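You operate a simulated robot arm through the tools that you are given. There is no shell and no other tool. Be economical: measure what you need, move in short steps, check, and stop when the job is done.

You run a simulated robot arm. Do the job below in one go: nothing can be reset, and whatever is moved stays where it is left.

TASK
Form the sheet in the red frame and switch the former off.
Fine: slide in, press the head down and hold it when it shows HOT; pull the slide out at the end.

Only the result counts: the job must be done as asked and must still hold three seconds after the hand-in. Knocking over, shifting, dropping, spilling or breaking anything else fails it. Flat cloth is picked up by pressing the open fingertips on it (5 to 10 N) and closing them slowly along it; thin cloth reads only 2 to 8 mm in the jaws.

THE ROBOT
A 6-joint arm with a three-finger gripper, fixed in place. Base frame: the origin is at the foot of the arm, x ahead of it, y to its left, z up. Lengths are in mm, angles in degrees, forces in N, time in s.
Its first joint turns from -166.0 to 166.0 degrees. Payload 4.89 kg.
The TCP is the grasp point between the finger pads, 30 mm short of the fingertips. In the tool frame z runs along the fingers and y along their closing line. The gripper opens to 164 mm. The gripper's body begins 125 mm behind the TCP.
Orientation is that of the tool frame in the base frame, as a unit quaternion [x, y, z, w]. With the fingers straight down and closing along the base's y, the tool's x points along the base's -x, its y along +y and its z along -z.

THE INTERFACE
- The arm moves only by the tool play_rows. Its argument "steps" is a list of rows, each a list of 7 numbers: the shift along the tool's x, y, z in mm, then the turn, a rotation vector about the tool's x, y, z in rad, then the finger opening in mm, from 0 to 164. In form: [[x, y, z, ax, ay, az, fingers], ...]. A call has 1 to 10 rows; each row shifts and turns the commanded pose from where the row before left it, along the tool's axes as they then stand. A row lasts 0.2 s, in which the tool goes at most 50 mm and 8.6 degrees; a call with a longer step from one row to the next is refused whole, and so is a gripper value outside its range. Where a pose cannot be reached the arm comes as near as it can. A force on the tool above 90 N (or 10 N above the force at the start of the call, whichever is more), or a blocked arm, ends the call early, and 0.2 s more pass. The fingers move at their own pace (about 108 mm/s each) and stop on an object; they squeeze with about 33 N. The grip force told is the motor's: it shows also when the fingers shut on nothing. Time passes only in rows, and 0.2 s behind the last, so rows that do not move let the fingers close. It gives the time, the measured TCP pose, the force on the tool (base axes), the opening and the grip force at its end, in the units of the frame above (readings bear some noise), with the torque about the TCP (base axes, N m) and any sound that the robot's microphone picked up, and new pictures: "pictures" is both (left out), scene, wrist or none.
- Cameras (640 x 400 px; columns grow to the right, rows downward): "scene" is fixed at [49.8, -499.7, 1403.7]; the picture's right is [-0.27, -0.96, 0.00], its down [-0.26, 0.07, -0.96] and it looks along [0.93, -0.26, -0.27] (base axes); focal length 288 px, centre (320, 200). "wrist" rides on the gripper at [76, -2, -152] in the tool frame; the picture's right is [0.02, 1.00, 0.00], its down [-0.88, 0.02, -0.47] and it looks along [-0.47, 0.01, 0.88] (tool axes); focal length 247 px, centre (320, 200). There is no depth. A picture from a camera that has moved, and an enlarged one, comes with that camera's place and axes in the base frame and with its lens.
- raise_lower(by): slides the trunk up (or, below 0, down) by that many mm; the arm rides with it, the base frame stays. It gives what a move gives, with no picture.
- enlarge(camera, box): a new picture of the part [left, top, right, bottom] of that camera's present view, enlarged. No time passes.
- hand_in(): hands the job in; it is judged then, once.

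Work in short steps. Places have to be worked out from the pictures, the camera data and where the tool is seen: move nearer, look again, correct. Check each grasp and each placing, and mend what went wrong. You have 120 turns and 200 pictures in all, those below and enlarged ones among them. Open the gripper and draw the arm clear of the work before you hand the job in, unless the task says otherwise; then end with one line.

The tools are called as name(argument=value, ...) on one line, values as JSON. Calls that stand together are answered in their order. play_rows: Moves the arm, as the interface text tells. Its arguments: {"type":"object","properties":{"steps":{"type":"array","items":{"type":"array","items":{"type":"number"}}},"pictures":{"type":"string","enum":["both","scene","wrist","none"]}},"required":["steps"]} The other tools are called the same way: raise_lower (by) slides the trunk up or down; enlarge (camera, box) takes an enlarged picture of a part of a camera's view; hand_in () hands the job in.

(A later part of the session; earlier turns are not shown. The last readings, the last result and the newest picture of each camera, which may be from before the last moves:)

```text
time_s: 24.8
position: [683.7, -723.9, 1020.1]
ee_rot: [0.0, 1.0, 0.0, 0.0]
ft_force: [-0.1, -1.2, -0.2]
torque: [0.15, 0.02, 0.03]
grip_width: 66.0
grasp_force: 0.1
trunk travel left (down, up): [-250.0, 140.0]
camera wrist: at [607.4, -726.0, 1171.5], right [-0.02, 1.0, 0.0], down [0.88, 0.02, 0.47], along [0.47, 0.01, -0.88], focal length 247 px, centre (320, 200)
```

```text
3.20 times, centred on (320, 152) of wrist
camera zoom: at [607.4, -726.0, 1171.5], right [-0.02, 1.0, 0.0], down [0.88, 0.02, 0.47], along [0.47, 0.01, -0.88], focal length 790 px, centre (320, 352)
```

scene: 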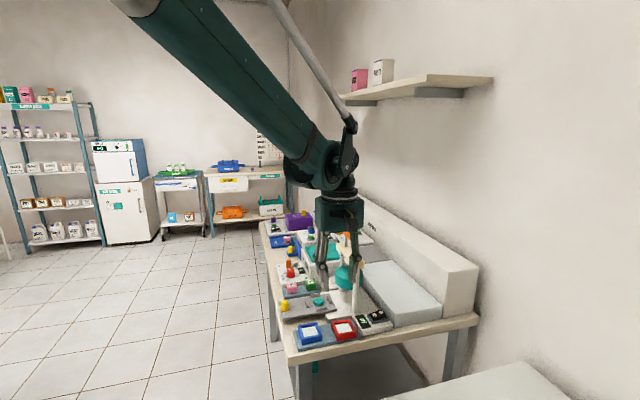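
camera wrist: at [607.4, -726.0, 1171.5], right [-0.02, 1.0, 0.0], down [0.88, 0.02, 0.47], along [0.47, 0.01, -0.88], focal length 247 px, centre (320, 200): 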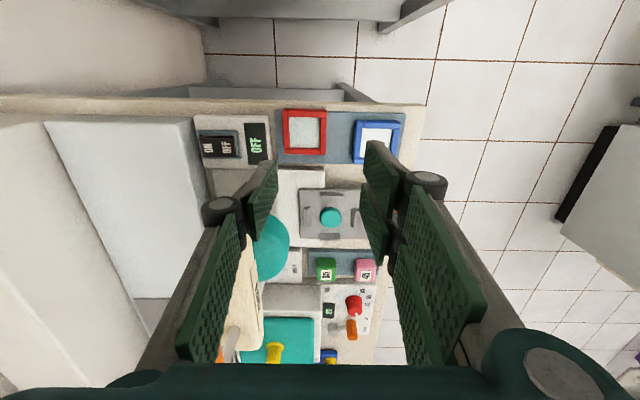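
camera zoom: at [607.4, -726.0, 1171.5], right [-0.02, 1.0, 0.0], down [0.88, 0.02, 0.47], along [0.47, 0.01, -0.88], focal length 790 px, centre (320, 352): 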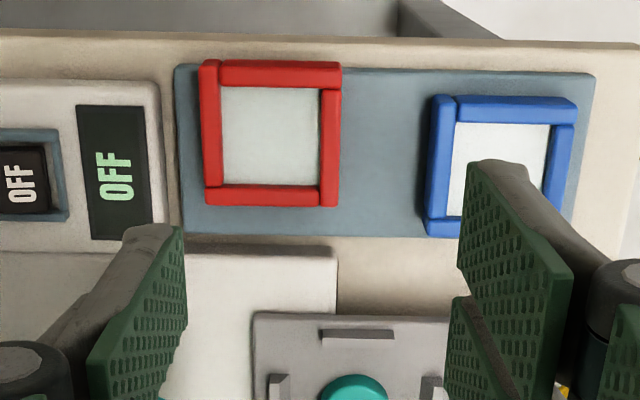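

Frame rests on the tray. Rotate the gripper 90° here (clear of the post).

play_rows(steps=[[0, 0, 0, 0, 0, 0.1428, 66], [0, 0, 0, 0, 0, 0.1428, 66], [0, 0, 0, 0, 0, 0.1428, 66], [0, 0, 0, 0, 0, 0.1428, 66], [0, 0, 0, 0, 0, 0.1428, 66], [0, 0, 0, 0, 0, 0.1428, 66], [0, 0, 0, 0, 0, 0.1428, 66], [0, 0, 0, 0, 0, 0.1428, 66], [0, 0, 0, 0, 0, 0.1428, 66], [0, 0, 0, 0, 0, 0.1428, 66]], pictures="none")

play_rows(steps=[[0, 0, 0, 0, 0, 0.1428, 66], [-10, 0.5, 35, 0, 0, 0, 66], [-9, 0, 35, 0, 0, 0, 66], [0, 0, 0, 0, 0, 0, 66]])

enlarge(camera="wrist", box=[220, 100, 420, 225])

```text
time_s: 27.0
position: [683.3, -723.8, 1017.7]
ee_rot: [0.655, 0.755, 0.0, 0.0]
ft_force: [0.0, 0.4, 1.0]
torque: [0.0, 0.01, 0.01]
grip_width: 65.9
grasp_force: 0.1
trunk travel left (down, up): [-250.0, 140.0]
```

```text
time_s: 28.0
position: [682.9, -743.5, 948.3]
ee_rot: [0.707, 0.707, 0.0, 0.0]
ft_force: [-0.8, -0.9, -1.1]
torque: [0.1, 0.05, -0.01]
grip_width: 65.9
grasp_force: 0.1
trunk travel left (down, up): [-250.0, 140.0]
camera wrist: at [681.7, -667.3, 1100.6], right [1.0, 0.02, 0.0], down [0.02, -0.88, 0.47], along [0.01, -0.47, -0.88], focal length 247 px, centre (320, 200)
```

scene: 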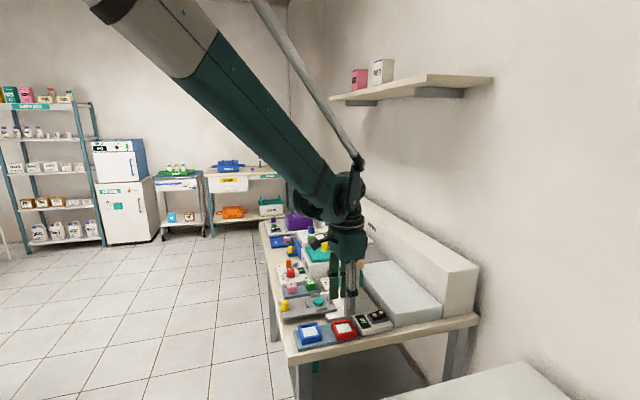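
wrist: 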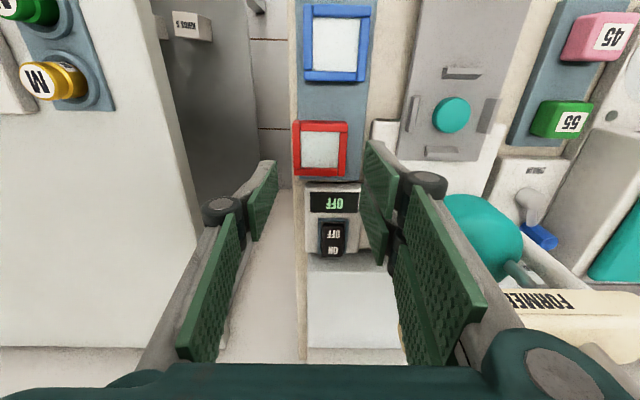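

```text
3.20 times, centred on (320, 162) of wrist
camera zoom: at [681.7, -667.3, 1100.6], right [1.0, 0.02, 0.0], down [0.02, -0.88, 0.47], along [0.01, -0.47, -0.88], focal length 790 px, centre (320, 320)
```

zoom: 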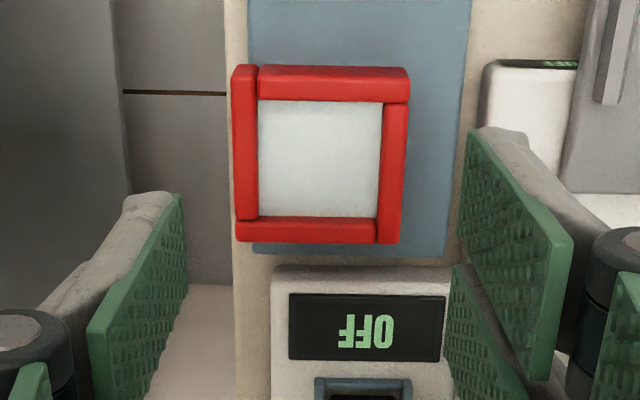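

Aligned. Descend to the same depth and close along x.

play_rows(steps=[[0, 1, 35, 0, 0, 0, 66], [0, 0, 35, 0, 0, 0, 66], [0, 0, 11, 0, 0, 0, 66], [0, 0, 0, 0, 0, 0, 58], [0, 0, 0, 0, 0, 0, 52], [0, 0, 0, 0, 0, 0, 50], [0, 0, 0, 0, 0, 0, 50]])

```text
time_s: 29.6
position: [683.9, -742.6, 867.8]
ee_rot: [0.707, 0.708, -0.001, 0.0]
ft_force: [0.3, 0.4, 0.0]
torque: [0.02, -0.02, 0.0]
grip_width: 55.0
grasp_force: 32.8
trunk travel left (down, up): [-250.0, 140.0]
camera wrist: at [682.4, -666.2, 1020.2], right [1.0, 0.02, 0.0], down [0.02, -0.88, 0.47], along [0.01, -0.47, -0.88], focal length 247 px, centre (320, 200)
```

scene: 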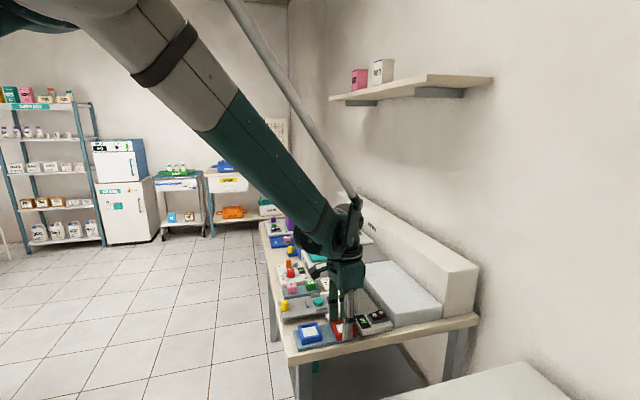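
wrist: 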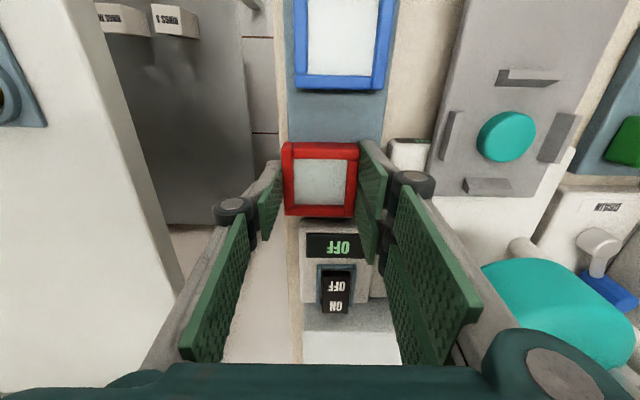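

Regripped. Lift and hover in front of the nest (y≈-640) so the camera sees it beyond the frame.

play_rows(steps=[[0, 0, -20, 0, 0, 0, 50], [0, 0, -40, 0, 0, 0, 50], [10, 0, -35, 0, 0, 0, 50], [45, 0, 0, 0, 0, 0, 50], [48, 0, 0, 0, 0, 0, 50], [0, 41, 0, 0, 0, 0, 50], [0, 41, 0, 0, 0, 0, 50], [0, 41, 0, 0, 0, 0, 50], [0, 0, 0, 0, 0, 0, 50]])

enlarge(camera="wrist", box=[240, 130, 400, 290])

```text
time_s: 31.6
position: [809.8, -639.2, 961.6]
ee_rot: [0.707, 0.707, -0.001, 0.001]
ft_force: [1.3, -0.3, -0.7]
torque: [0.03, 0.14, 0.02]
grip_width: 54.9
grasp_force: 32.8
trunk travel left (down, up): [-250.0, 140.0]
camera wrist: at [808.0, -561.6, 1115.1], right [1.0, 0.02, 0.0], down [0.02, -0.88, 0.47], along [0.01, -0.47, -0.88], focal length 247 px, centre (320, 200)
```

scene: 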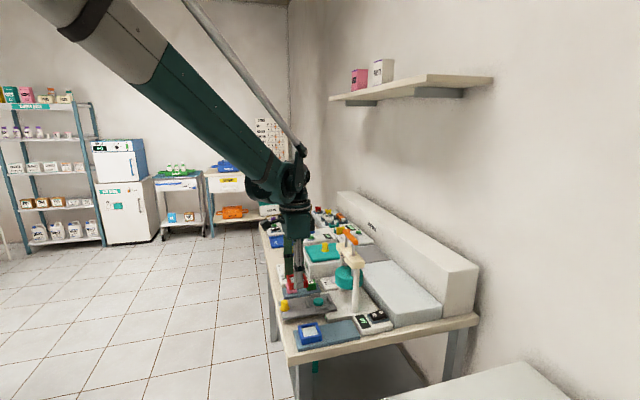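
wrist: 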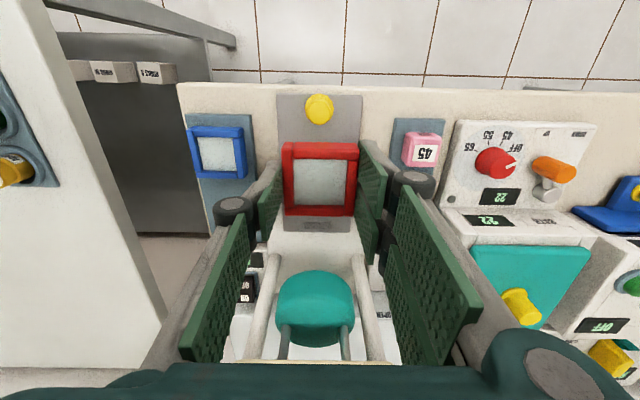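

```text
2.50 times, centred on (320, 210) of wrist
camera zoom: at [808.0, -561.6, 1115.1], right [1.0, 0.02, 0.0], down [0.02, -0.88, 0.47], along [0.01, -0.47, -0.88], focal length 617 px, centre (320, 175)
```

zoom: 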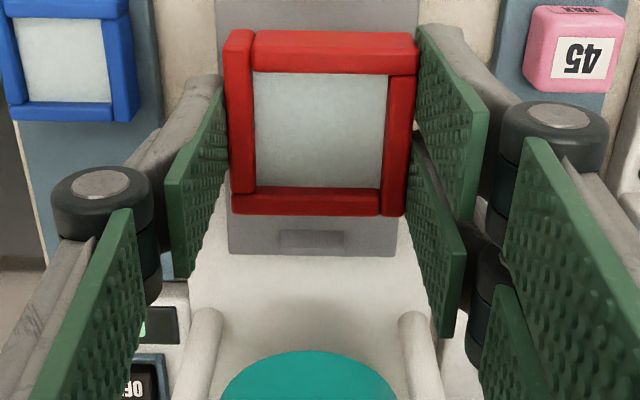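

Slide centre x≈807.6 and nest y≈-702. Move over the nest and lower to just above the lips to compare directly.

play_rows(steps=[[-30, -2.2, 0, 0, 0, 0, 50], [-32, 0, 0, 0, 0, 0, 50], [0, 0, 25, 0, 0, 0, 50], [0, 0, 24, 0, 0, 0, 50], [0, 0, 0, 0, 0, 0, 50]])

enlarge(camera="scene", box=[288, 275, 352, 315])

enlarge(camera="wrist", box=[256, 120, 384, 240])

```text
time_s: 32.8
position: [804.7, -700.9, 912.3]
ee_rot: [0.707, 0.707, 0.0, 0.0]
ft_force: [0.0, -0.5, 0.0]
torque: [0.02, 0.04, 0.01]
grip_width: 55.0
grasp_force: 32.6
trunk travel left (down, up): [-250.0, 140.0]
camera wrist: at [802.7, -624.3, 1064.6], right [1.0, 0.02, 0.0], down [0.02, -0.88, 0.47], along [0.01, -0.47, -0.88], focal length 247 px, centre (320, 200)
```

scene: 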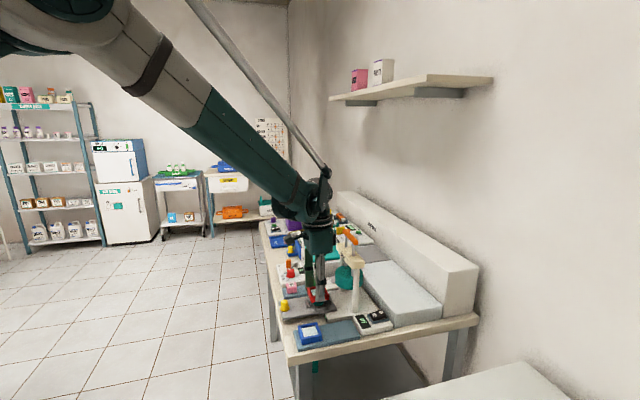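
wrist: 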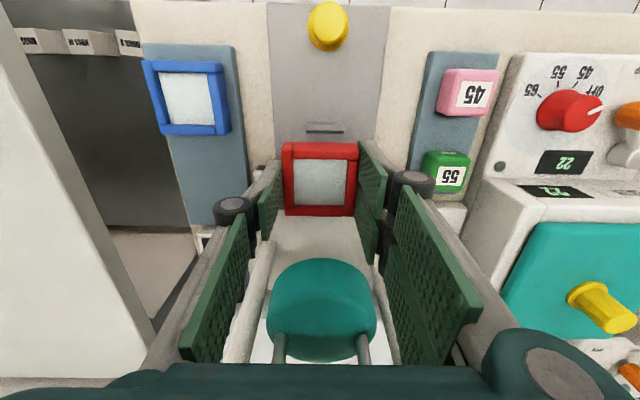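

```text
10.00 times, centred on (320, 295) of scene
camera zoom: at [49.8, -499.7, 1403.7], right [-0.27, -0.96, 0.0], down [-0.26, 0.07, -0.96], along [0.93, -0.26, -0.27], focal length 2881 px, centre (320, -750)
```

zoom: 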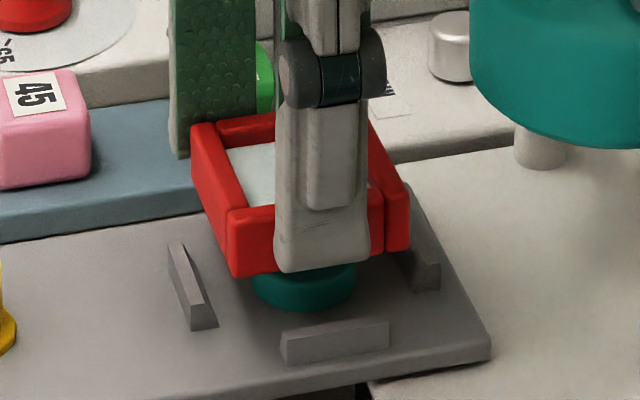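

```text
3.33 times, centred on (320, 180) of wrist
camera zoom: at [802.7, -624.3, 1064.6], right [1.0, 0.02, 0.0], down [0.02, -0.88, 0.47], along [0.01, -0.47, -0.88], focal length 823 px, centre (320, 267)
```

zoom: 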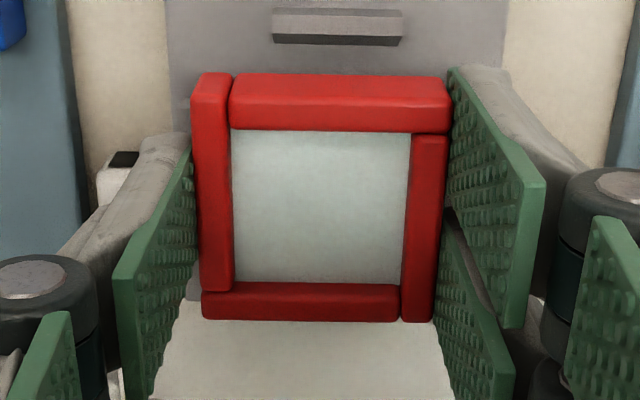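

Differential check: need +3 mm in x and about −1 mm in y. Correct and lower slowly.

play_rows(steps=[[-1, 3.2, 0, 0, 0, 0, 50], [0, 0, 5, 0, 0, 0, 50], [0, 0, 0, 0, 0, 0, 50]], pictures="wrist")

enlarge(camera="scene", box=[288, 275, 352, 315])

enlarge(camera="wrist", box=[256, 110, 384, 230])

```text
time_s: 33.6
position: [806.8, -701.3, 906.6]
ee_rot: [0.708, 0.707, 0.0, 0.0]
ft_force: [-0.7, 0.5, -0.2]
torque: [0.03, -0.03, 0.0]
grip_width: 54.6
grasp_force: 32.7
trunk travel left (down, up): [-250.0, 140.0]
camera wrist: at [806.0, -625.3, 1059.8], right [1.0, 0.02, 0.0], down [0.02, -0.88, 0.47], along [0.01, -0.47, -0.88], focal length 247 px, centre (320, 200)
```

wrist: 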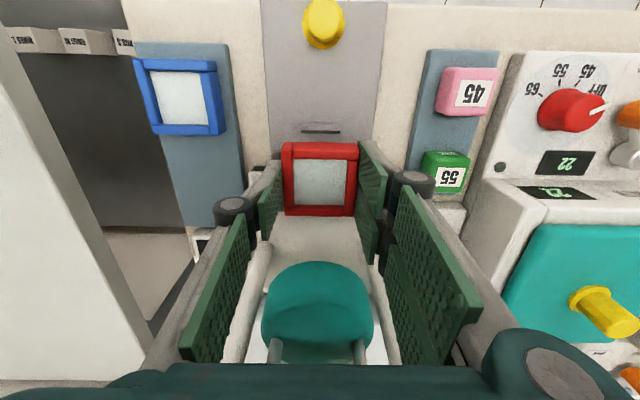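

```text
10.00 times, centred on (320, 295) of scene
camera zoom: at [49.8, -499.7, 1403.7], right [-0.27, -0.96, 0.0], down [-0.26, 0.07, -0.96], along [0.93, -0.26, -0.27], focal length 2881 px, centre (320, -750)
```

zoom: 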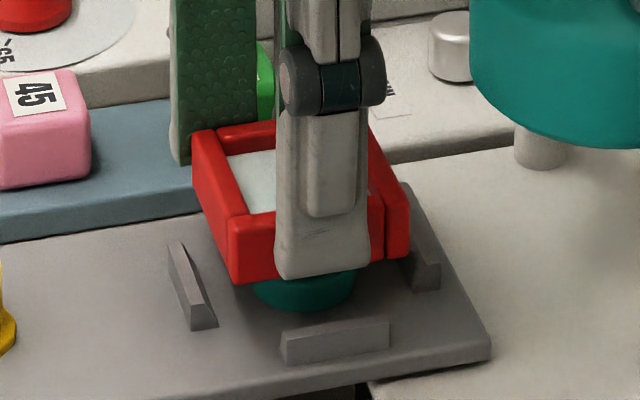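

```text
3.33 times, centred on (320, 170) of wrist
camera zoom: at [806.0, -625.3, 1059.8], right [1.0, 0.02, 0.0], down [0.02, -0.88, 0.47], along [0.01, -0.47, -0.88], focal length 823 px, centre (320, 300)
```

zoom: 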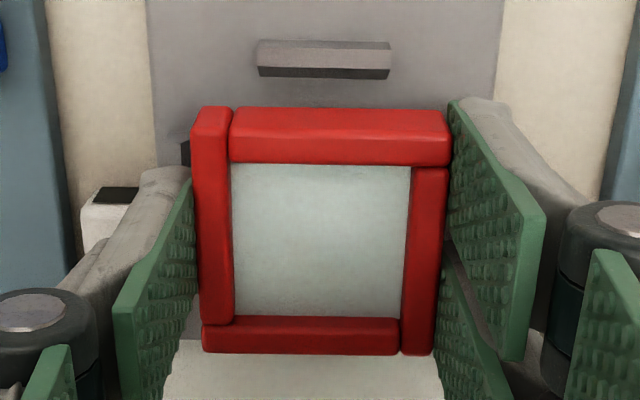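

Alignment within ~1 mm of nest centre. Lower to seat with small steps.

play_rows(steps=[[-0.6, 0.7, 5, 0, 0, 0, 50], [0, 0, 5, 0, 0, 0, 50], [0, 0, 3, 0, 0, 0, 50], [0, 0, 2, 0, 0, 0, 50], [0, 0, 1.5, 0, 0, 0, 50], [0, 0, 0, 0, 0, 0, 50]], pictures="wrist")

enlarge(camera="scene", box=[288, 275, 352, 315])

```text
time_s: 35.0
position: [809.5, -703.3, 891.2]
ee_rot: [0.707, 0.707, 0.0, 0.0]
ft_force: [-0.2, -0.6, -0.3]
torque: [0.0, -0.02, 0.01]
grip_width: 55.0
grasp_force: 32.7
trunk travel left (down, up): [-250.0, 140.0]
camera wrist: at [807.7, -627.1, 1043.7], right [1.0, 0.02, 0.0], down [0.02, -0.88, 0.47], along [0.01, -0.47, -0.88], focal length 247 px, centre (320, 200)
```

wrist: 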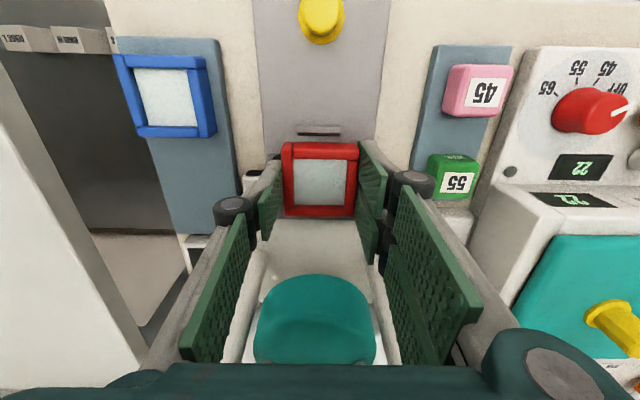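

```text
10.00 times, centred on (320, 295) of scene
camera zoom: at [49.8, -499.7, 1403.7], right [-0.27, -0.96, 0.0], down [-0.26, 0.07, -0.96], along [0.93, -0.26, -0.27], focal length 2881 px, centre (320, -750)
```

zoom: 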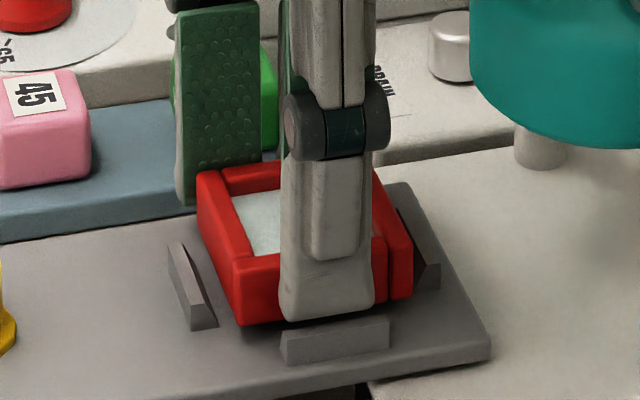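

About 3 mm left; nudge +1.2 mm in y and lower to contact.

play_rows(steps=[[1.2, -0.5, 0, 0, 0, 0, 50], [0, 0, 1.5, 0, 0, 0, 50], [0, 0, 1, 0, 0, 0, 50], [0, 0, 1, 0, 0, 0, 50], [0, 0, 0, 0, 0, 0, 50]], pictures="none")

enlarge(camera="scene", box=[288, 275, 352, 315])

```text
time_s: 36.2
position: [809.8, -700.7, 889.3]
ee_rot: [0.707, 0.707, 0.0, 0.0]
ft_force: [2.3, -0.6, 6.0]
torque: [-0.01, -0.27, -0.02]
grip_width: 54.9
grasp_force: 32.8
trunk travel left (down, up): [-250.0, 140.0]
```

```text
10.00 times, centred on (320, 295) of scene
camera zoom: at [49.8, -499.7, 1403.7], right [-0.27, -0.96, 0.0], down [-0.26, 0.07, -0.96], along [0.93, -0.26, -0.27], focal length 2881 px, centre (320, -750)
```

zoom: 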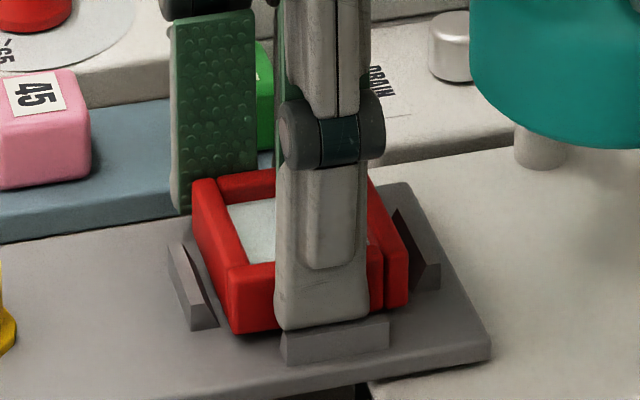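

Contact (6 N). Release, lift and inspect the seating.

play_rows(steps=[[0, 0, 0, 0, 0, 0, 58], [0, 0, 0, 0, 0, 0, 62], [0, 0, 0, 0, 0, 0, 64], [0, 0, -20, 0, 0, 0, 64], [0, 0, -40, 0, 0, 0, 64], [30, 0, -20, 0, 0, 0, 64], [40, 0, 0, 0, 0, 0, 64]])

enlarge(camera="scene", box=[288, 275, 352, 315])

enlarge(camera="wrist", box=[240, 150, 400, 250])

```text
time_s: 37.8
position: [808.1, -632.3, 969.9]
ee_rot: [0.707, 0.707, 0.0, 0.0]
ft_force: [-0.4, -0.2, -0.3]
torque: [0.15, -0.05, -0.01]
grip_width: 64.0
grasp_force: 0.0
trunk travel left (down, up): [-250.0, 140.0]
camera wrist: at [807.0, -556.9, 1121.5], right [1.0, 0.02, 0.0], down [0.02, -0.88, 0.47], along [0.01, -0.47, -0.88], focal length 247 px, centre (320, 200)
```

scene: 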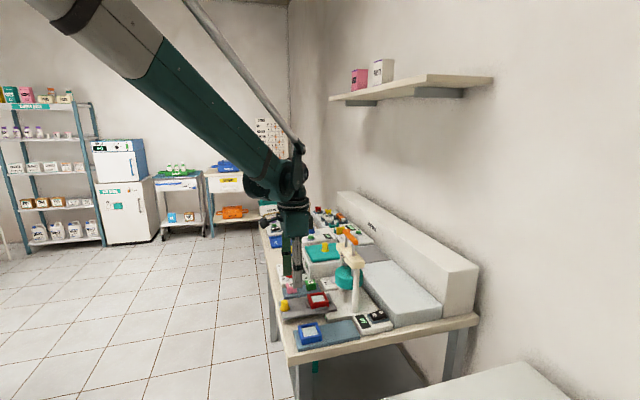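
wrist: 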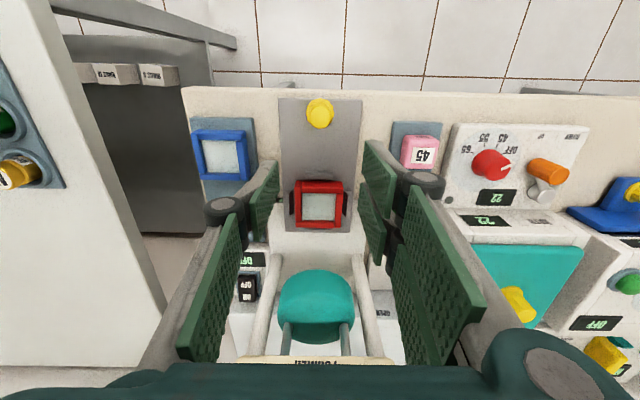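

```text
10.00 times, centred on (320, 295) of scene
camera zoom: at [49.8, -499.7, 1403.7], right [-0.27, -0.96, 0.0], down [-0.26, 0.07, -0.96], along [0.93, -0.26, -0.27], focal length 2881 px, centre (320, -750)
```

zoom: 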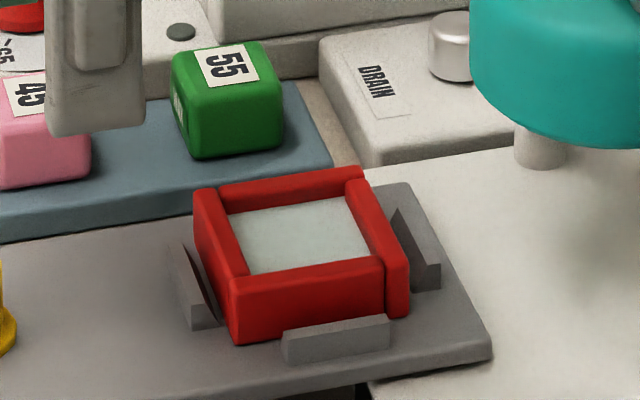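

```text
4.00 times, centred on (320, 200) of wrist
camera zoom: at [807.0, -556.9, 1121.5], right [1.0, 0.02, 0.0], down [0.02, -0.88, 0.47], along [0.01, -0.47, -0.88], focal length 988 px, centre (320, 200)
```

zoom: 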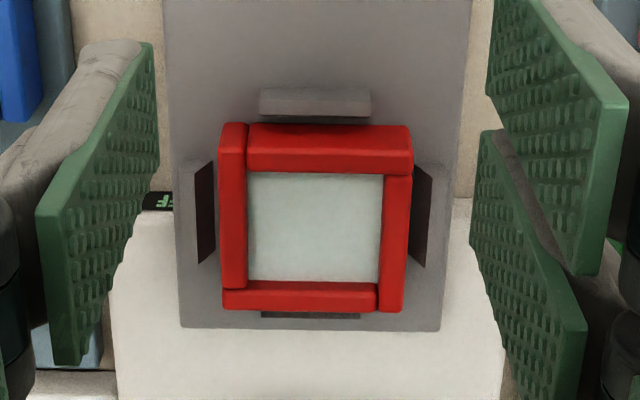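

Frame is seated flat and centred. Next: grip the knob (≈(808, -596)) and slide in.

play_rows(steps=[[36, 0, 0, 0, 0, 0, 50], [0, 0, 30, 0, 0, 0, 50], [0, 0, 30, 0, 0, 0, 50], [0, 0, 18, 0, 0, 0, 50], [0, 0, 0, 0, 0, 0, 30], [0, 0, 0, 0, 0, 0, 15], [0, 0, 0, 0, 0, 0, 15]])

```text
time_s: 39.4
position: [806.9, -595.2, 890.7]
ee_rot: [0.707, 0.707, 0.0, 0.0]
ft_force: [-4.7, 0.9, 3.1]
torque: [0.03, 0.13, 0.02]
grip_width: 21.1
grasp_force: 44.8
trunk travel left (down, up): [-250.0, 140.0]
camera wrist: at [806.3, -519.1, 1042.9], right [1.0, 0.02, 0.0], down [0.02, -0.88, 0.47], along [0.01, -0.47, -0.88], focal length 247 px, centre (320, 200)
```

scene: 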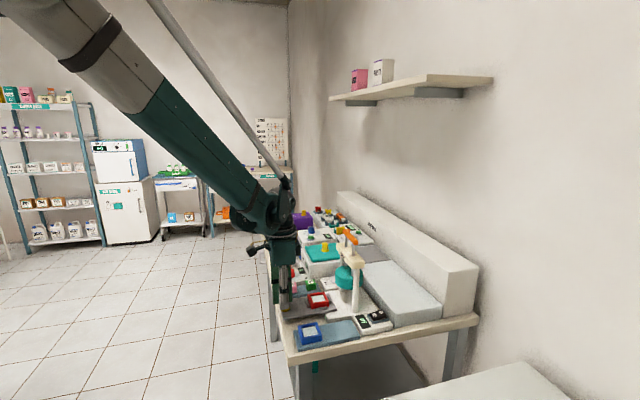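
wrist: 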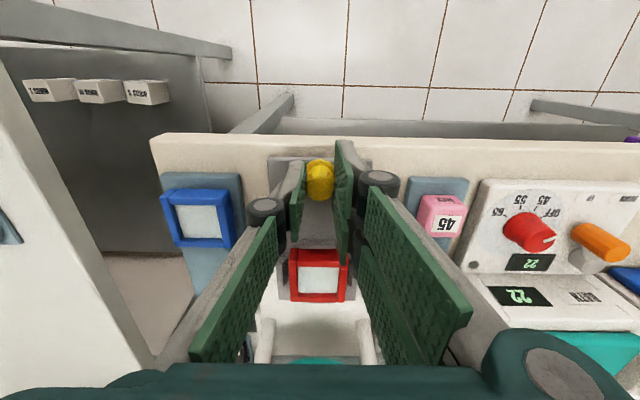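

Knob held; push in slowly along −y toward the stop.

play_rows(steps=[[-8, 0.5, 0, 0, 0, 0, 15], [-12, 0, 0, 0, 0, 0, 15], [-12, 0, 0, 0, 0, 0, 15], [-12, 0, 0, 0, 0, 0, 15], [-12, 0, 0, 0, 0, 0, 15], [-12, 0, 0, 0, 0, 0, 15], [-12, 0, 0, 0, 0, 0, 15], [-10, 0, 0, 0, 0, 0, 15]], pictures="none")

play_rows(steps=[[-5, 0, 0, 0, 0, 0, 15], [-4, 0, 0, 0, 0, 0, 15], [-4, 0, 0, 0, 0, 0, 15], [-4, 0, 0, 0, 0, 0, 15]])

```text
time_s: 41.2
position: [808.2, -687.3, 890.1]
ee_rot: [0.707, 0.707, 0.001, 0.0]
ft_force: [-57.1, 0.0, -19.9]
torque: [0.19, 1.42, -0.27]
grip_width: 21.2
grasp_force: 44.8
trunk travel left (down, up): [-250.0, 140.0]
```

```text
time_s: 42.2
position: [810.1, -700.6, 892.5]
ee_rot: [0.706, 0.708, 0.001, 0.0]
ft_force: [-28.2, 11.0, 4.6]
torque: [0.53, 0.87, -0.06]
grip_width: 26.4
grasp_force: 14.0
trunk travel left (down, up): [-250.0, 140.0]
camera wrist: at [808.3, -625.8, 1044.9], right [1.0, 0.02, 0.0], down [0.02, -0.88, 0.47], along [0.01, -0.47, -0.88], focal length 247 px, centre (320, 200)
```

scene: 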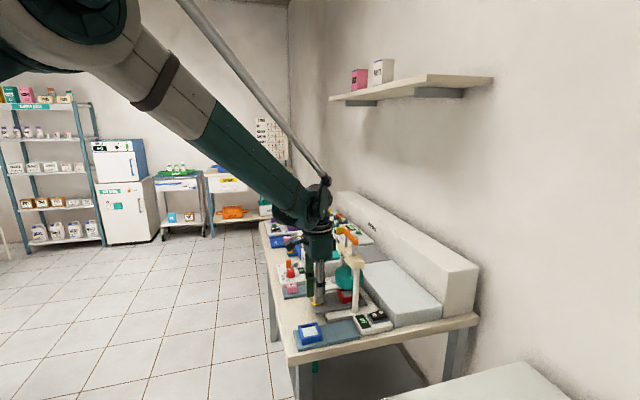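
wrist: 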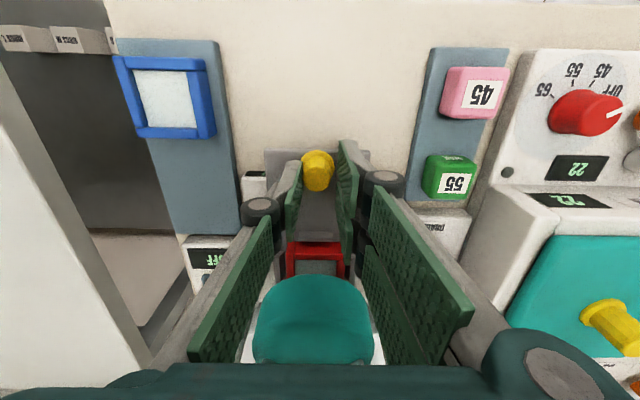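

The grip slid on the knob near the stop. Release, lift, and inspect the slide and the frame.

play_rows(steps=[[0, 0, 0, 0, 0, 0, 40], [0, 0, 0, 0, 0, 0, 55], [0, 0, -20, 0, 0, 0, 55], [10, 0, -40, 0, 0, 0, 55], [30, 0, -40, 0, 0, 0, 55]])

enlarge(camera="scene", box=[296, 260, 392, 320])

enlarge(camera="wrist", box=[220, 110, 420, 235])

```text
time_s: 43.4
position: [810.0, -666.2, 989.8]
ee_rot: [0.707, 0.708, 0.001, -0.001]
ft_force: [0.4, -1.6, -1.4]
torque: [0.35, 0.07, -0.01]
grip_width: 55.0
grasp_force: 0.0
trunk travel left (down, up): [-250.0, 140.0]
camera wrist: at [807.8, -588.8, 1142.2], right [1.0, 0.02, 0.0], down [0.02, -0.88, 0.47], along [0.01, -0.47, -0.88], focal length 247 px, centre (320, 200)
```

scene: 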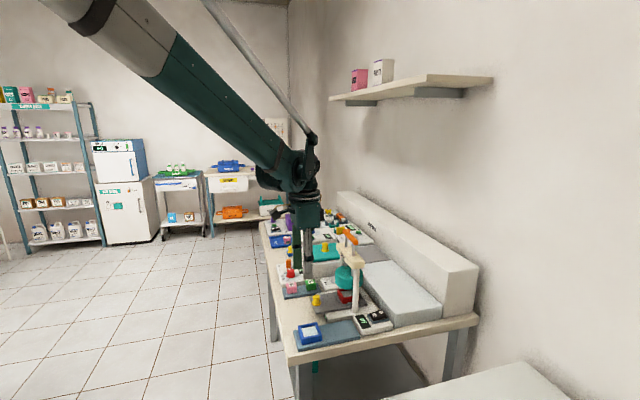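
wrist: 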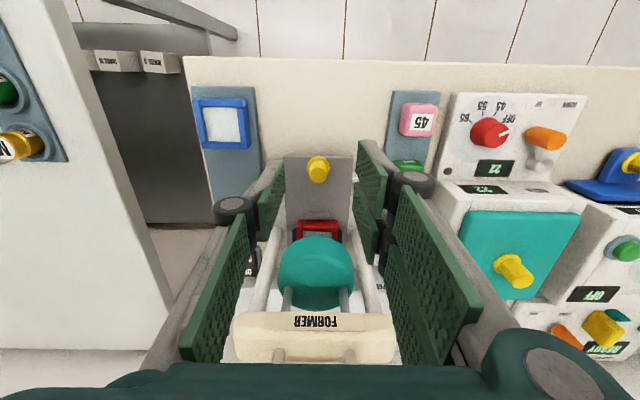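

```text
6.67 times, centred on (344, 290) of scene
camera zoom: at [49.8, -499.7, 1403.7], right [-0.27, -0.96, 0.0], down [-0.26, 0.07, -0.96], along [0.93, -0.26, -0.27], focal length 1921 px, centre (160, -400)
```

zoom: 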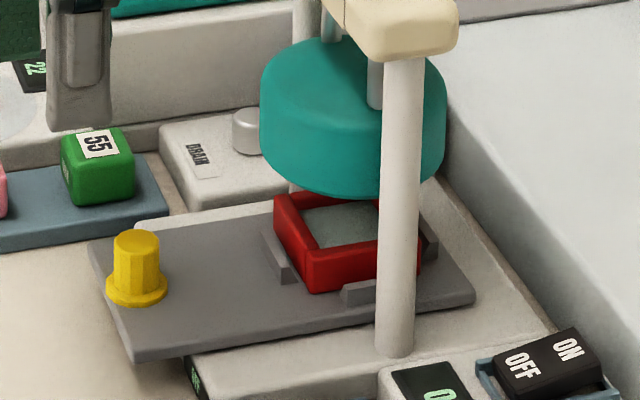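

```text
3.20 times, centred on (320, 172) of wrist
camera zoom: at [807.8, -588.8, 1142.2], right [1.0, 0.02, 0.0], down [0.02, -0.88, 0.47], along [0.01, -0.47, -0.88], focal length 790 px, centre (320, 288)
```

zoom: 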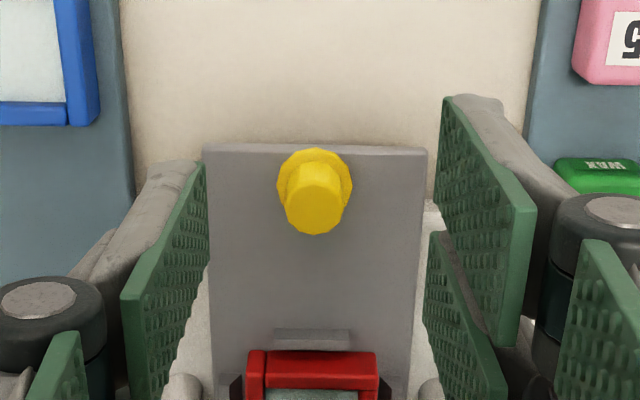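

Slide is back at its initial 'in' position with the frame under the head. Next the rocker, ON end ≈(700, -873): I back off, close the fingers and yaw the gripper so its body clears the post.

play_rows(steps=[[0, 0, -40, 0, 0, 0, 30], [0, -40, -10, 0, 0, 0, 0], [0, -40, 0, 0, 0, 0, 0], [0, -40, 0, 0, 0, 0, 0], [0, 0, 0, 0, 0, -0.1396, 0], [0, 0, 0, 0, 0, -0.1396, 0], [0, 0, 0, 0, 0, -0.1396, 0], [0, 0, 0, 0, 0, -0.1396, 0], [0, 0, 0, 0, 0, -0.1396, 0], [0, 0, 0, 0, 0, -0.1396, 0]], pictures="none")

play_rows(steps=[[0, 0, 0, 0, 0, -0.1396, 0], [0, 0, 0, 0, 0, -0.1396, 0], [0, 0, 0, 0, 0, -0.1396, 0], [0, 0, 0, 0, 0, -0.1396, 0], [0, 0, 0, 0, 0, -0.1396, 0], [0, 0, 0, 0, 0, -0.1396, 0], [0, 0, 0, 0, 0, -0.1396, 0], [0, 0, 0, 0, 0, -0.1396, 0], [0, 0, 0, 0, 0, -0.1396, 0], [0, 0, 0, 0, 0, 0, 0]])

```text
time_s: 45.6
position: [689.7, -663.2, 1040.6]
ee_rot: [0.358, 0.934, 0.0, 0.0]
ft_force: [0.5, -0.6, 0.6]
torque: [0.02, -0.01, 0.01]
grip_width: 0.0
grasp_force: 32.9
trunk travel left (down, up): [-250.0, 140.0]
```

```text
time_s: 47.8
position: [689.9, -662.2, 1040.4]
ee_rot: [-0.26, 0.966, 0.0, 0.0]
ft_force: [-0.3, 0.2, 0.5]
torque: [-0.01, -0.04, 0.02]
grip_width: 0.0
grasp_force: 32.5
trunk travel left (down, up): [-250.0, 140.0]
camera wrist: at [624.5, -702.9, 1193.2], right [-0.52, 0.85, 0.0], down [0.75, 0.46, 0.47], along [0.4, 0.25, -0.88], focal length 247 px, centre (320, 200)
```

scene: 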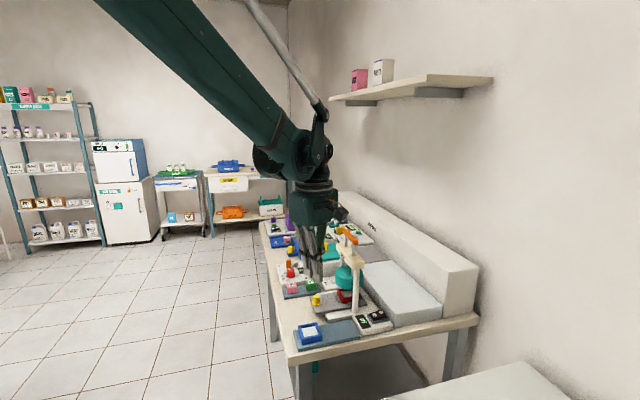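
wrist: 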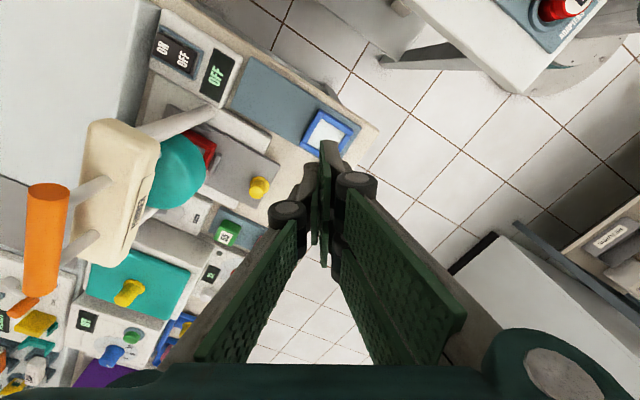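

Yaw is right. Translate over the rocker at safe height and look.

play_rows(steps=[[22.3, -38.5, 5, 0, 0, 0, 0], [22.3, -38.5, 5, 0, 0, 0, 0], [22.3, -38.5, 5, 0, 0, 0, 0], [22.3, -38.5, 5, 0, 0, 0, 0], [0, 0, 20, 0, 0, 0, 0], [0, 0, 20, 0, 0, 0, 0], [0, 0, 0, 0, 0, 0, 0]])

enlarge(camera="wrist", box=[240, 80, 400, 180])

enlarge(camera="scene", box=[330, 280, 410, 330])

```text
time_s: 49.4
position: [690.5, -843.2, 979.0]
ee_rot: [-0.258, 0.966, 0.0, 0.0]
ft_force: [0.2, -0.9, 1.2]
torque: [0.02, 0.04, 0.01]
grip_width: 0.0
grasp_force: 32.8
trunk travel left (down, up): [-250.0, 140.0]
camera wrist: at [625.4, -882.7, 1131.1], right [-0.52, 0.85, 0.0], down [0.75, 0.46, 0.47], along [0.4, 0.25, -0.88], focal length 247 px, centre (320, 200)
```

scene: 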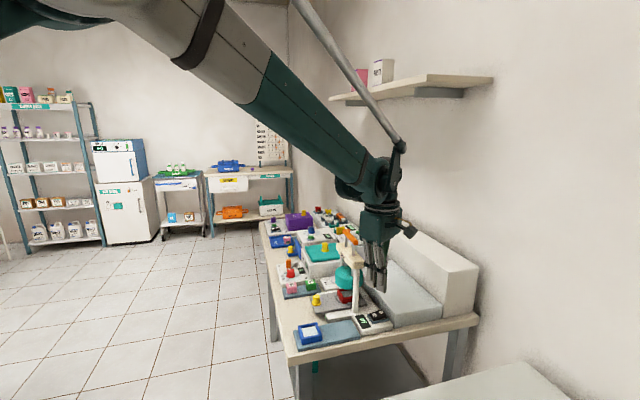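
wrist: 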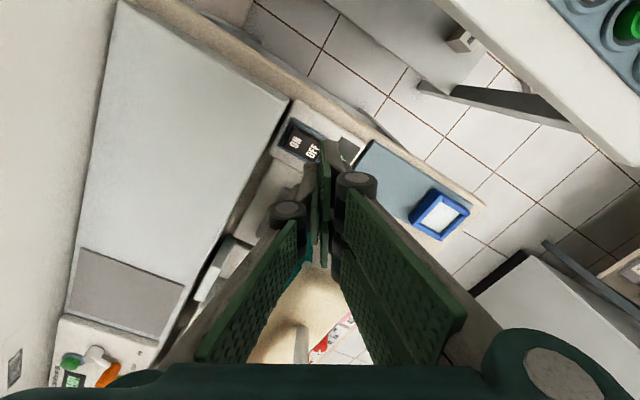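

```text
4.00 times, centred on (320, 130) of wrist
camera zoom: at [625.4, -882.7, 1131.1], right [-0.52, 0.85, 0.0], down [0.75, 0.46, 0.47], along [0.4, 0.25, -0.88], focal length 988 px, centre (320, 480)
```

zoom: 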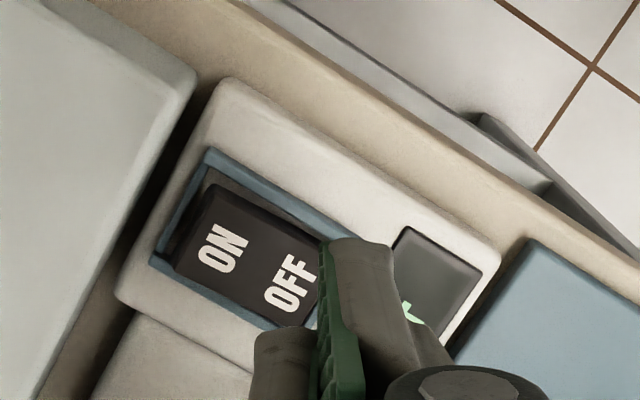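

```text
8.00 times, centred on (370, 305) of scene
camera zoom: at [49.8, -499.7, 1403.7], right [-0.27, -0.96, 0.0], down [-0.26, 0.07, -0.96], along [0.93, -0.26, -0.27], focal length 2305 px, centre (-80, -640)
```

zoom: 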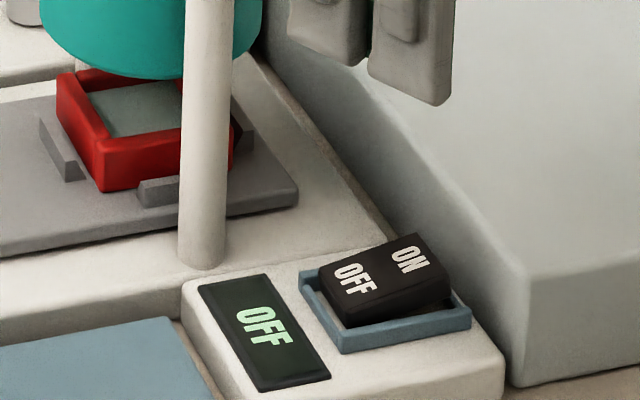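

ON end is at ≈(702, -868). Position over it and descend to just above.

play_rows(steps=[[1.5, -25.7, 0, 0, 0, 0, 0], [0, 0, 30, 0, 0, 0, 0], [0, 0, 30, 0, 0, 0, 0], [0, 0, 20, 0, 0, 0, 0], [0, 0, 0, 0, 0, 0, 0]], pictures="none")

enlarge(camera="scene", box=[330, 280, 410, 330])

```text
time_s: 50.6
position: [701.5, -863.9, 899.9]
ee_rot: [-0.259, 0.966, 0.001, 0.0]
ft_force: [0.0, 0.2, 0.0]
torque: [0.0, 0.02, 0.01]
grip_width: 0.0
grasp_force: 33.2
trunk travel left (down, up): [-250.0, 140.0]
```

```text
8.00 times, centred on (370, 305) of scene
camera zoom: at [49.8, -499.7, 1403.7], right [-0.27, -0.96, 0.0], down [-0.26, 0.07, -0.96], along [0.93, -0.26, -0.27], focal length 2305 px, centre (-80, -640)
```

zoom: 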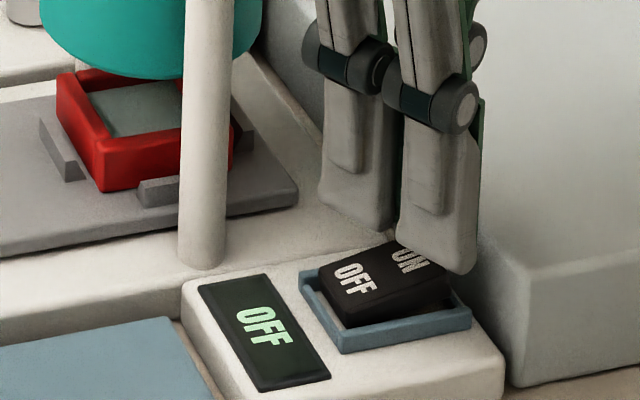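

Tips are over the ON end. Press down in small steps.

play_rows(steps=[[0, -2, 5, 0, 0, 0, 0], [0, 0, 3, 0, 0, 0, 0], [0, 0, 3, 0, 0, 0, 0], [0, 0, 3, 0, 0, 0, 0], [0, 0, 2, 0, 0, 0, 0]], pictures="none")

enlarge(camera="scene", box=[330, 280, 410, 330])

```text
time_s: 51.8
position: [702.2, -865.6, 884.6]
ee_rot: [-0.258, 0.966, 0.001, 0.001]
ft_force: [0.3, 0.5, 0.0]
torque: [-0.03, -0.01, 0.0]
grip_width: 0.0
grasp_force: 33.1
trunk travel left (down, up): [-250.0, 140.0]
```

```text
8.00 times, centred on (370, 305) of scene
camera zoom: at [49.8, -499.7, 1403.7], right [-0.27, -0.96, 0.0], down [-0.26, 0.07, -0.96], along [0.93, -0.26, -0.27], focal length 2305 px, centre (-80, -640)
```

zoom: 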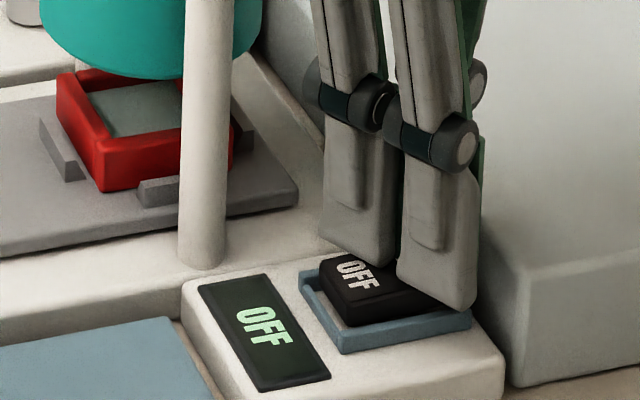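

Not yet in contact (0 N); continue down.

play_rows(steps=[[0, 0, 2, 0, 0, 0, 0], [0, 0, 2, 0, 0, 0, 0], [0, 0, 2, 0, 0, 0, 0], [0, 0, 2, 0, 0, 0, 0]], pictures="none")

enlarge(camera="scene", box=[330, 280, 410, 330])

```text
time_s: 52.9
position: [702.2, -865.6, 883.5]
ee_rot: [-0.259, 0.966, -0.003, 0.001]
ft_force: [-6.0, 7.2, 45.1]
torque: [0.65, -0.14, 0.1]
grip_width: 6.1
grasp_force: 44.9
trunk travel left (down, up): [-250.0, 140.0]
stopped in row 4: the force on the tool passed its limit at 95 N (the readings are from after the stop); the commanded pose is now the measured one
```

```text
8.00 times, centred on (370, 305) of scene
camera zoom: at [49.8, -499.7, 1403.7], right [-0.27, -0.96, 0.0], down [-0.26, 0.07, -0.96], along [0.93, -0.26, -0.27], focal length 2305 px, centre (-80, -640)
```

zoom: 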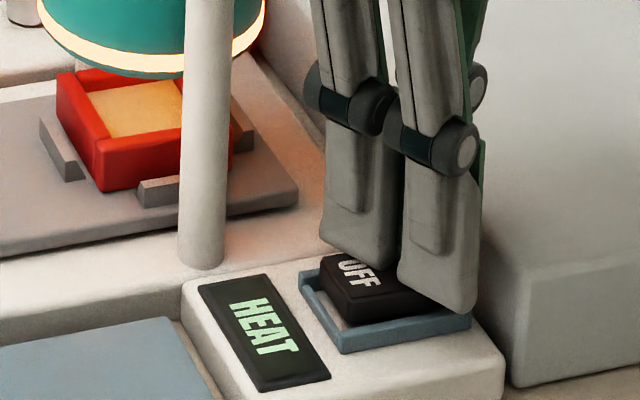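

Former is ON: display reads HEAT. Go straight up and over the orange bar to hover.

play_rows(steps=[[0, 0, -45, 0, 0, 0, 0], [0, 0, -48, 0, 0, 0, 0], [0, 0, -48, 0, 0, 0, 0], [0, 0, -48, 0, 0, 0, 0], [0, 0, -48, 0, 0, 0, 0], [0, 0, -30, 0, 0, 0, 0], [-40, 0.4, 0, 0, 0, 0, 0], [-40, 0.4, 0, 0, 0, 0, 0], [-40, 0.4, 0, 0, 0, 0, 0]])

enlarge(camera="scene", box=[312, 210, 408, 330])

enlarge(camera="wrist", box=[220, 100, 420, 250])

```text
time_s: 54.9
position: [805.9, -807.7, 1146.5]
ee_rot: [-0.259, 0.966, -0.002, 0.0]
ft_force: [-0.9, -0.1, 0.3]
torque: [0.08, -0.05, -0.02]
grip_width: 0.1
grasp_force: 44.3
trunk travel left (down, up): [-250.0, 140.0]
camera wrist: at [740.4, -847.5, 1299.1], right [-0.52, 0.85, 0.0], down [0.75, 0.46, 0.47], along [0.41, 0.24, -0.88], focal length 247 px, centre (320, 200)
```

scene: 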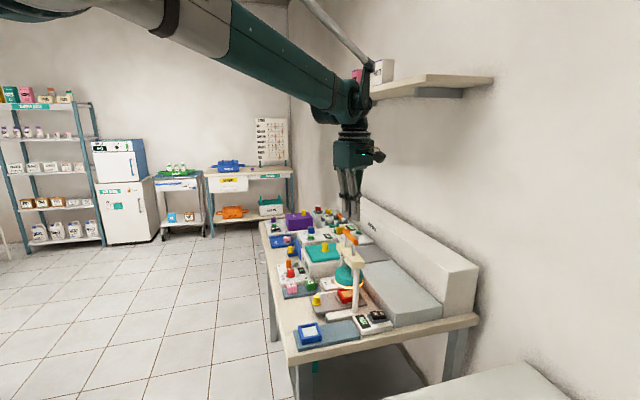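
wrist: 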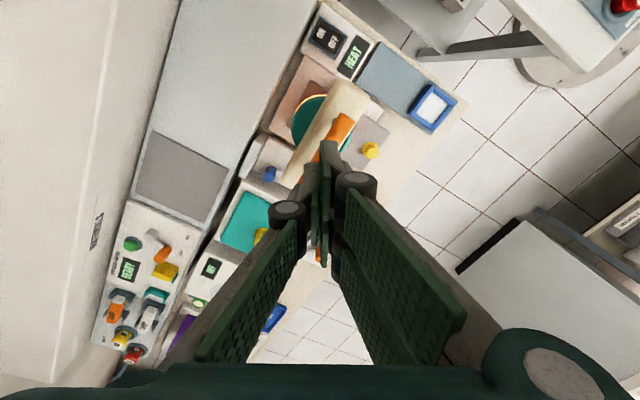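

```text
3.33 times, centred on (360, 270) of scene
camera zoom: at [49.8, -499.7, 1403.7], right [-0.27, -0.96, 0.0], down [-0.26, 0.07, -0.96], along [0.93, -0.26, -0.27], focal length 960 px, centre (187, -33)
```

zoom: 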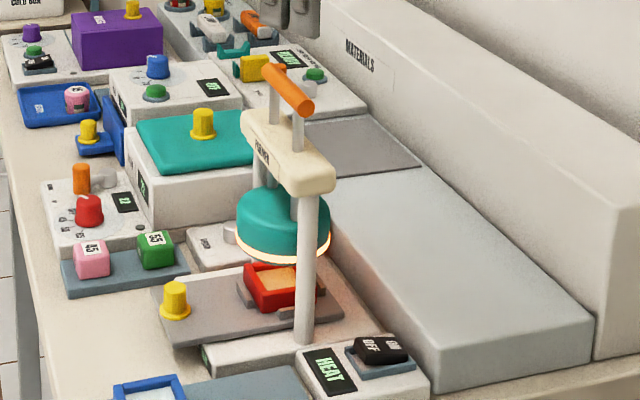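

```text
2.67 times, centred on (320, 175) of wrist
camera zoom: at [740.4, -847.5, 1299.1], right [-0.52, 0.85, 0.0], down [0.75, 0.46, 0.47], along [0.41, 0.24, -0.88], focal length 659 px, centre (320, 267)
```

zoom: 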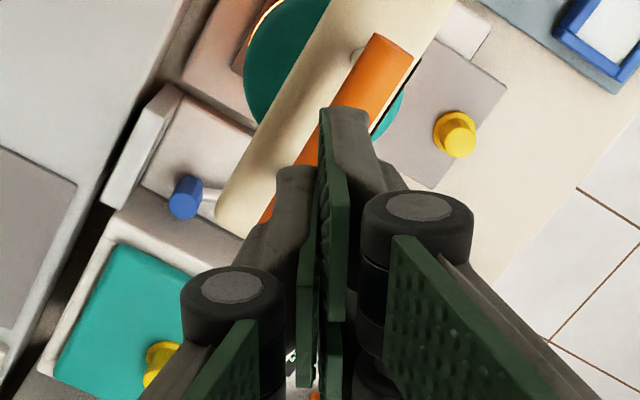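

Still HEAT. Lower to just above the bar and check the display.

play_rows(steps=[[3.9, -0.7, 12, 0, 0, 0, 0], [0, 0, 12, 0, 0, 0, 0]], pictures="none")

enlarge(camera="scene", box=[312, 210, 408, 330])

```text
time_s: 55.5
position: [802.8, -809.3, 1122.7]
ee_rot: [-0.259, 0.966, -0.001, 0.001]
ft_force: [0.0, -0.6, -0.2]
torque: [0.0, -0.1, 0.01]
grip_width: 0.2
grasp_force: 45.4
trunk travel left (down, up): [-250.0, 140.0]
```

```text
3.33 times, centred on (360, 270) of scene
camera zoom: at [49.8, -499.7, 1403.7], right [-0.27, -0.96, 0.0], down [-0.26, 0.07, -0.96], along [0.93, -0.26, -0.27], focal length 960 px, centre (187, -33)
```

zoom: 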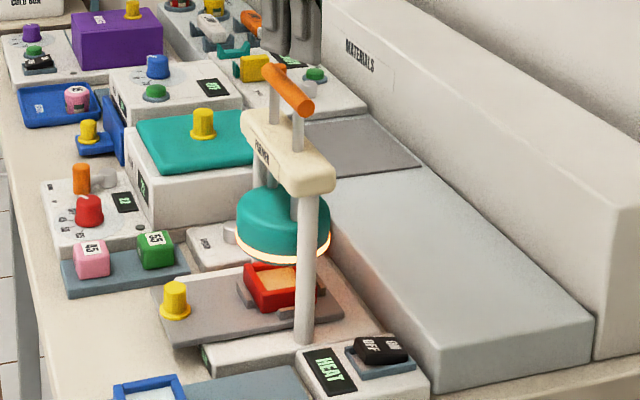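

Aligned above the bar. Lower 12 mm more and wait for HOT, checking the display.

play_rows(steps=[[0, 0, 12, 0, 0, 0, 0], [0, 0, 0, 0, 0, 0, 0], [0, 0, 0, 0, 0, 0, 0], [0, 0, 0, 0, 0, 0, 0]], pictures="none")

enlarge(camera="scene", box=[320, 220, 400, 330])

```text
time_s: 56.5
position: [802.9, -808.5, 1110.6]
ee_rot: [-0.258, 0.966, -0.002, 0.001]
ft_force: [0.2, -1.3, 0.7]
torque: [0.0, 0.0, 0.0]
grip_width: 0.1
grasp_force: 44.9
trunk travel left (down, up): [-250.0, 140.0]
```

```text
3.64 times, centred on (360, 275) of scene
camera zoom: at [49.8, -499.7, 1403.7], right [-0.27, -0.96, 0.0], down [-0.26, 0.07, -0.96], along [0.93, -0.26, -0.27], focal length 1048 px, centre (174, -73)
```

zoom: 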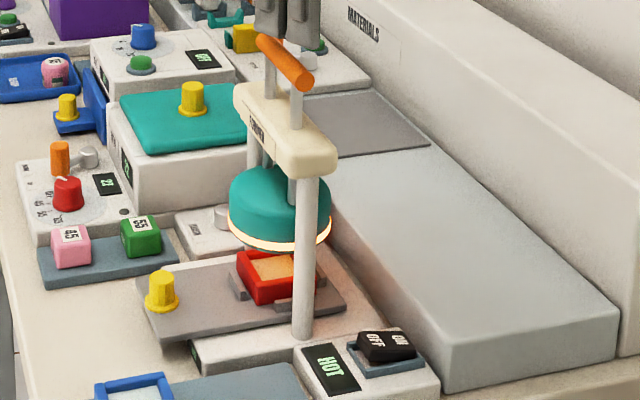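

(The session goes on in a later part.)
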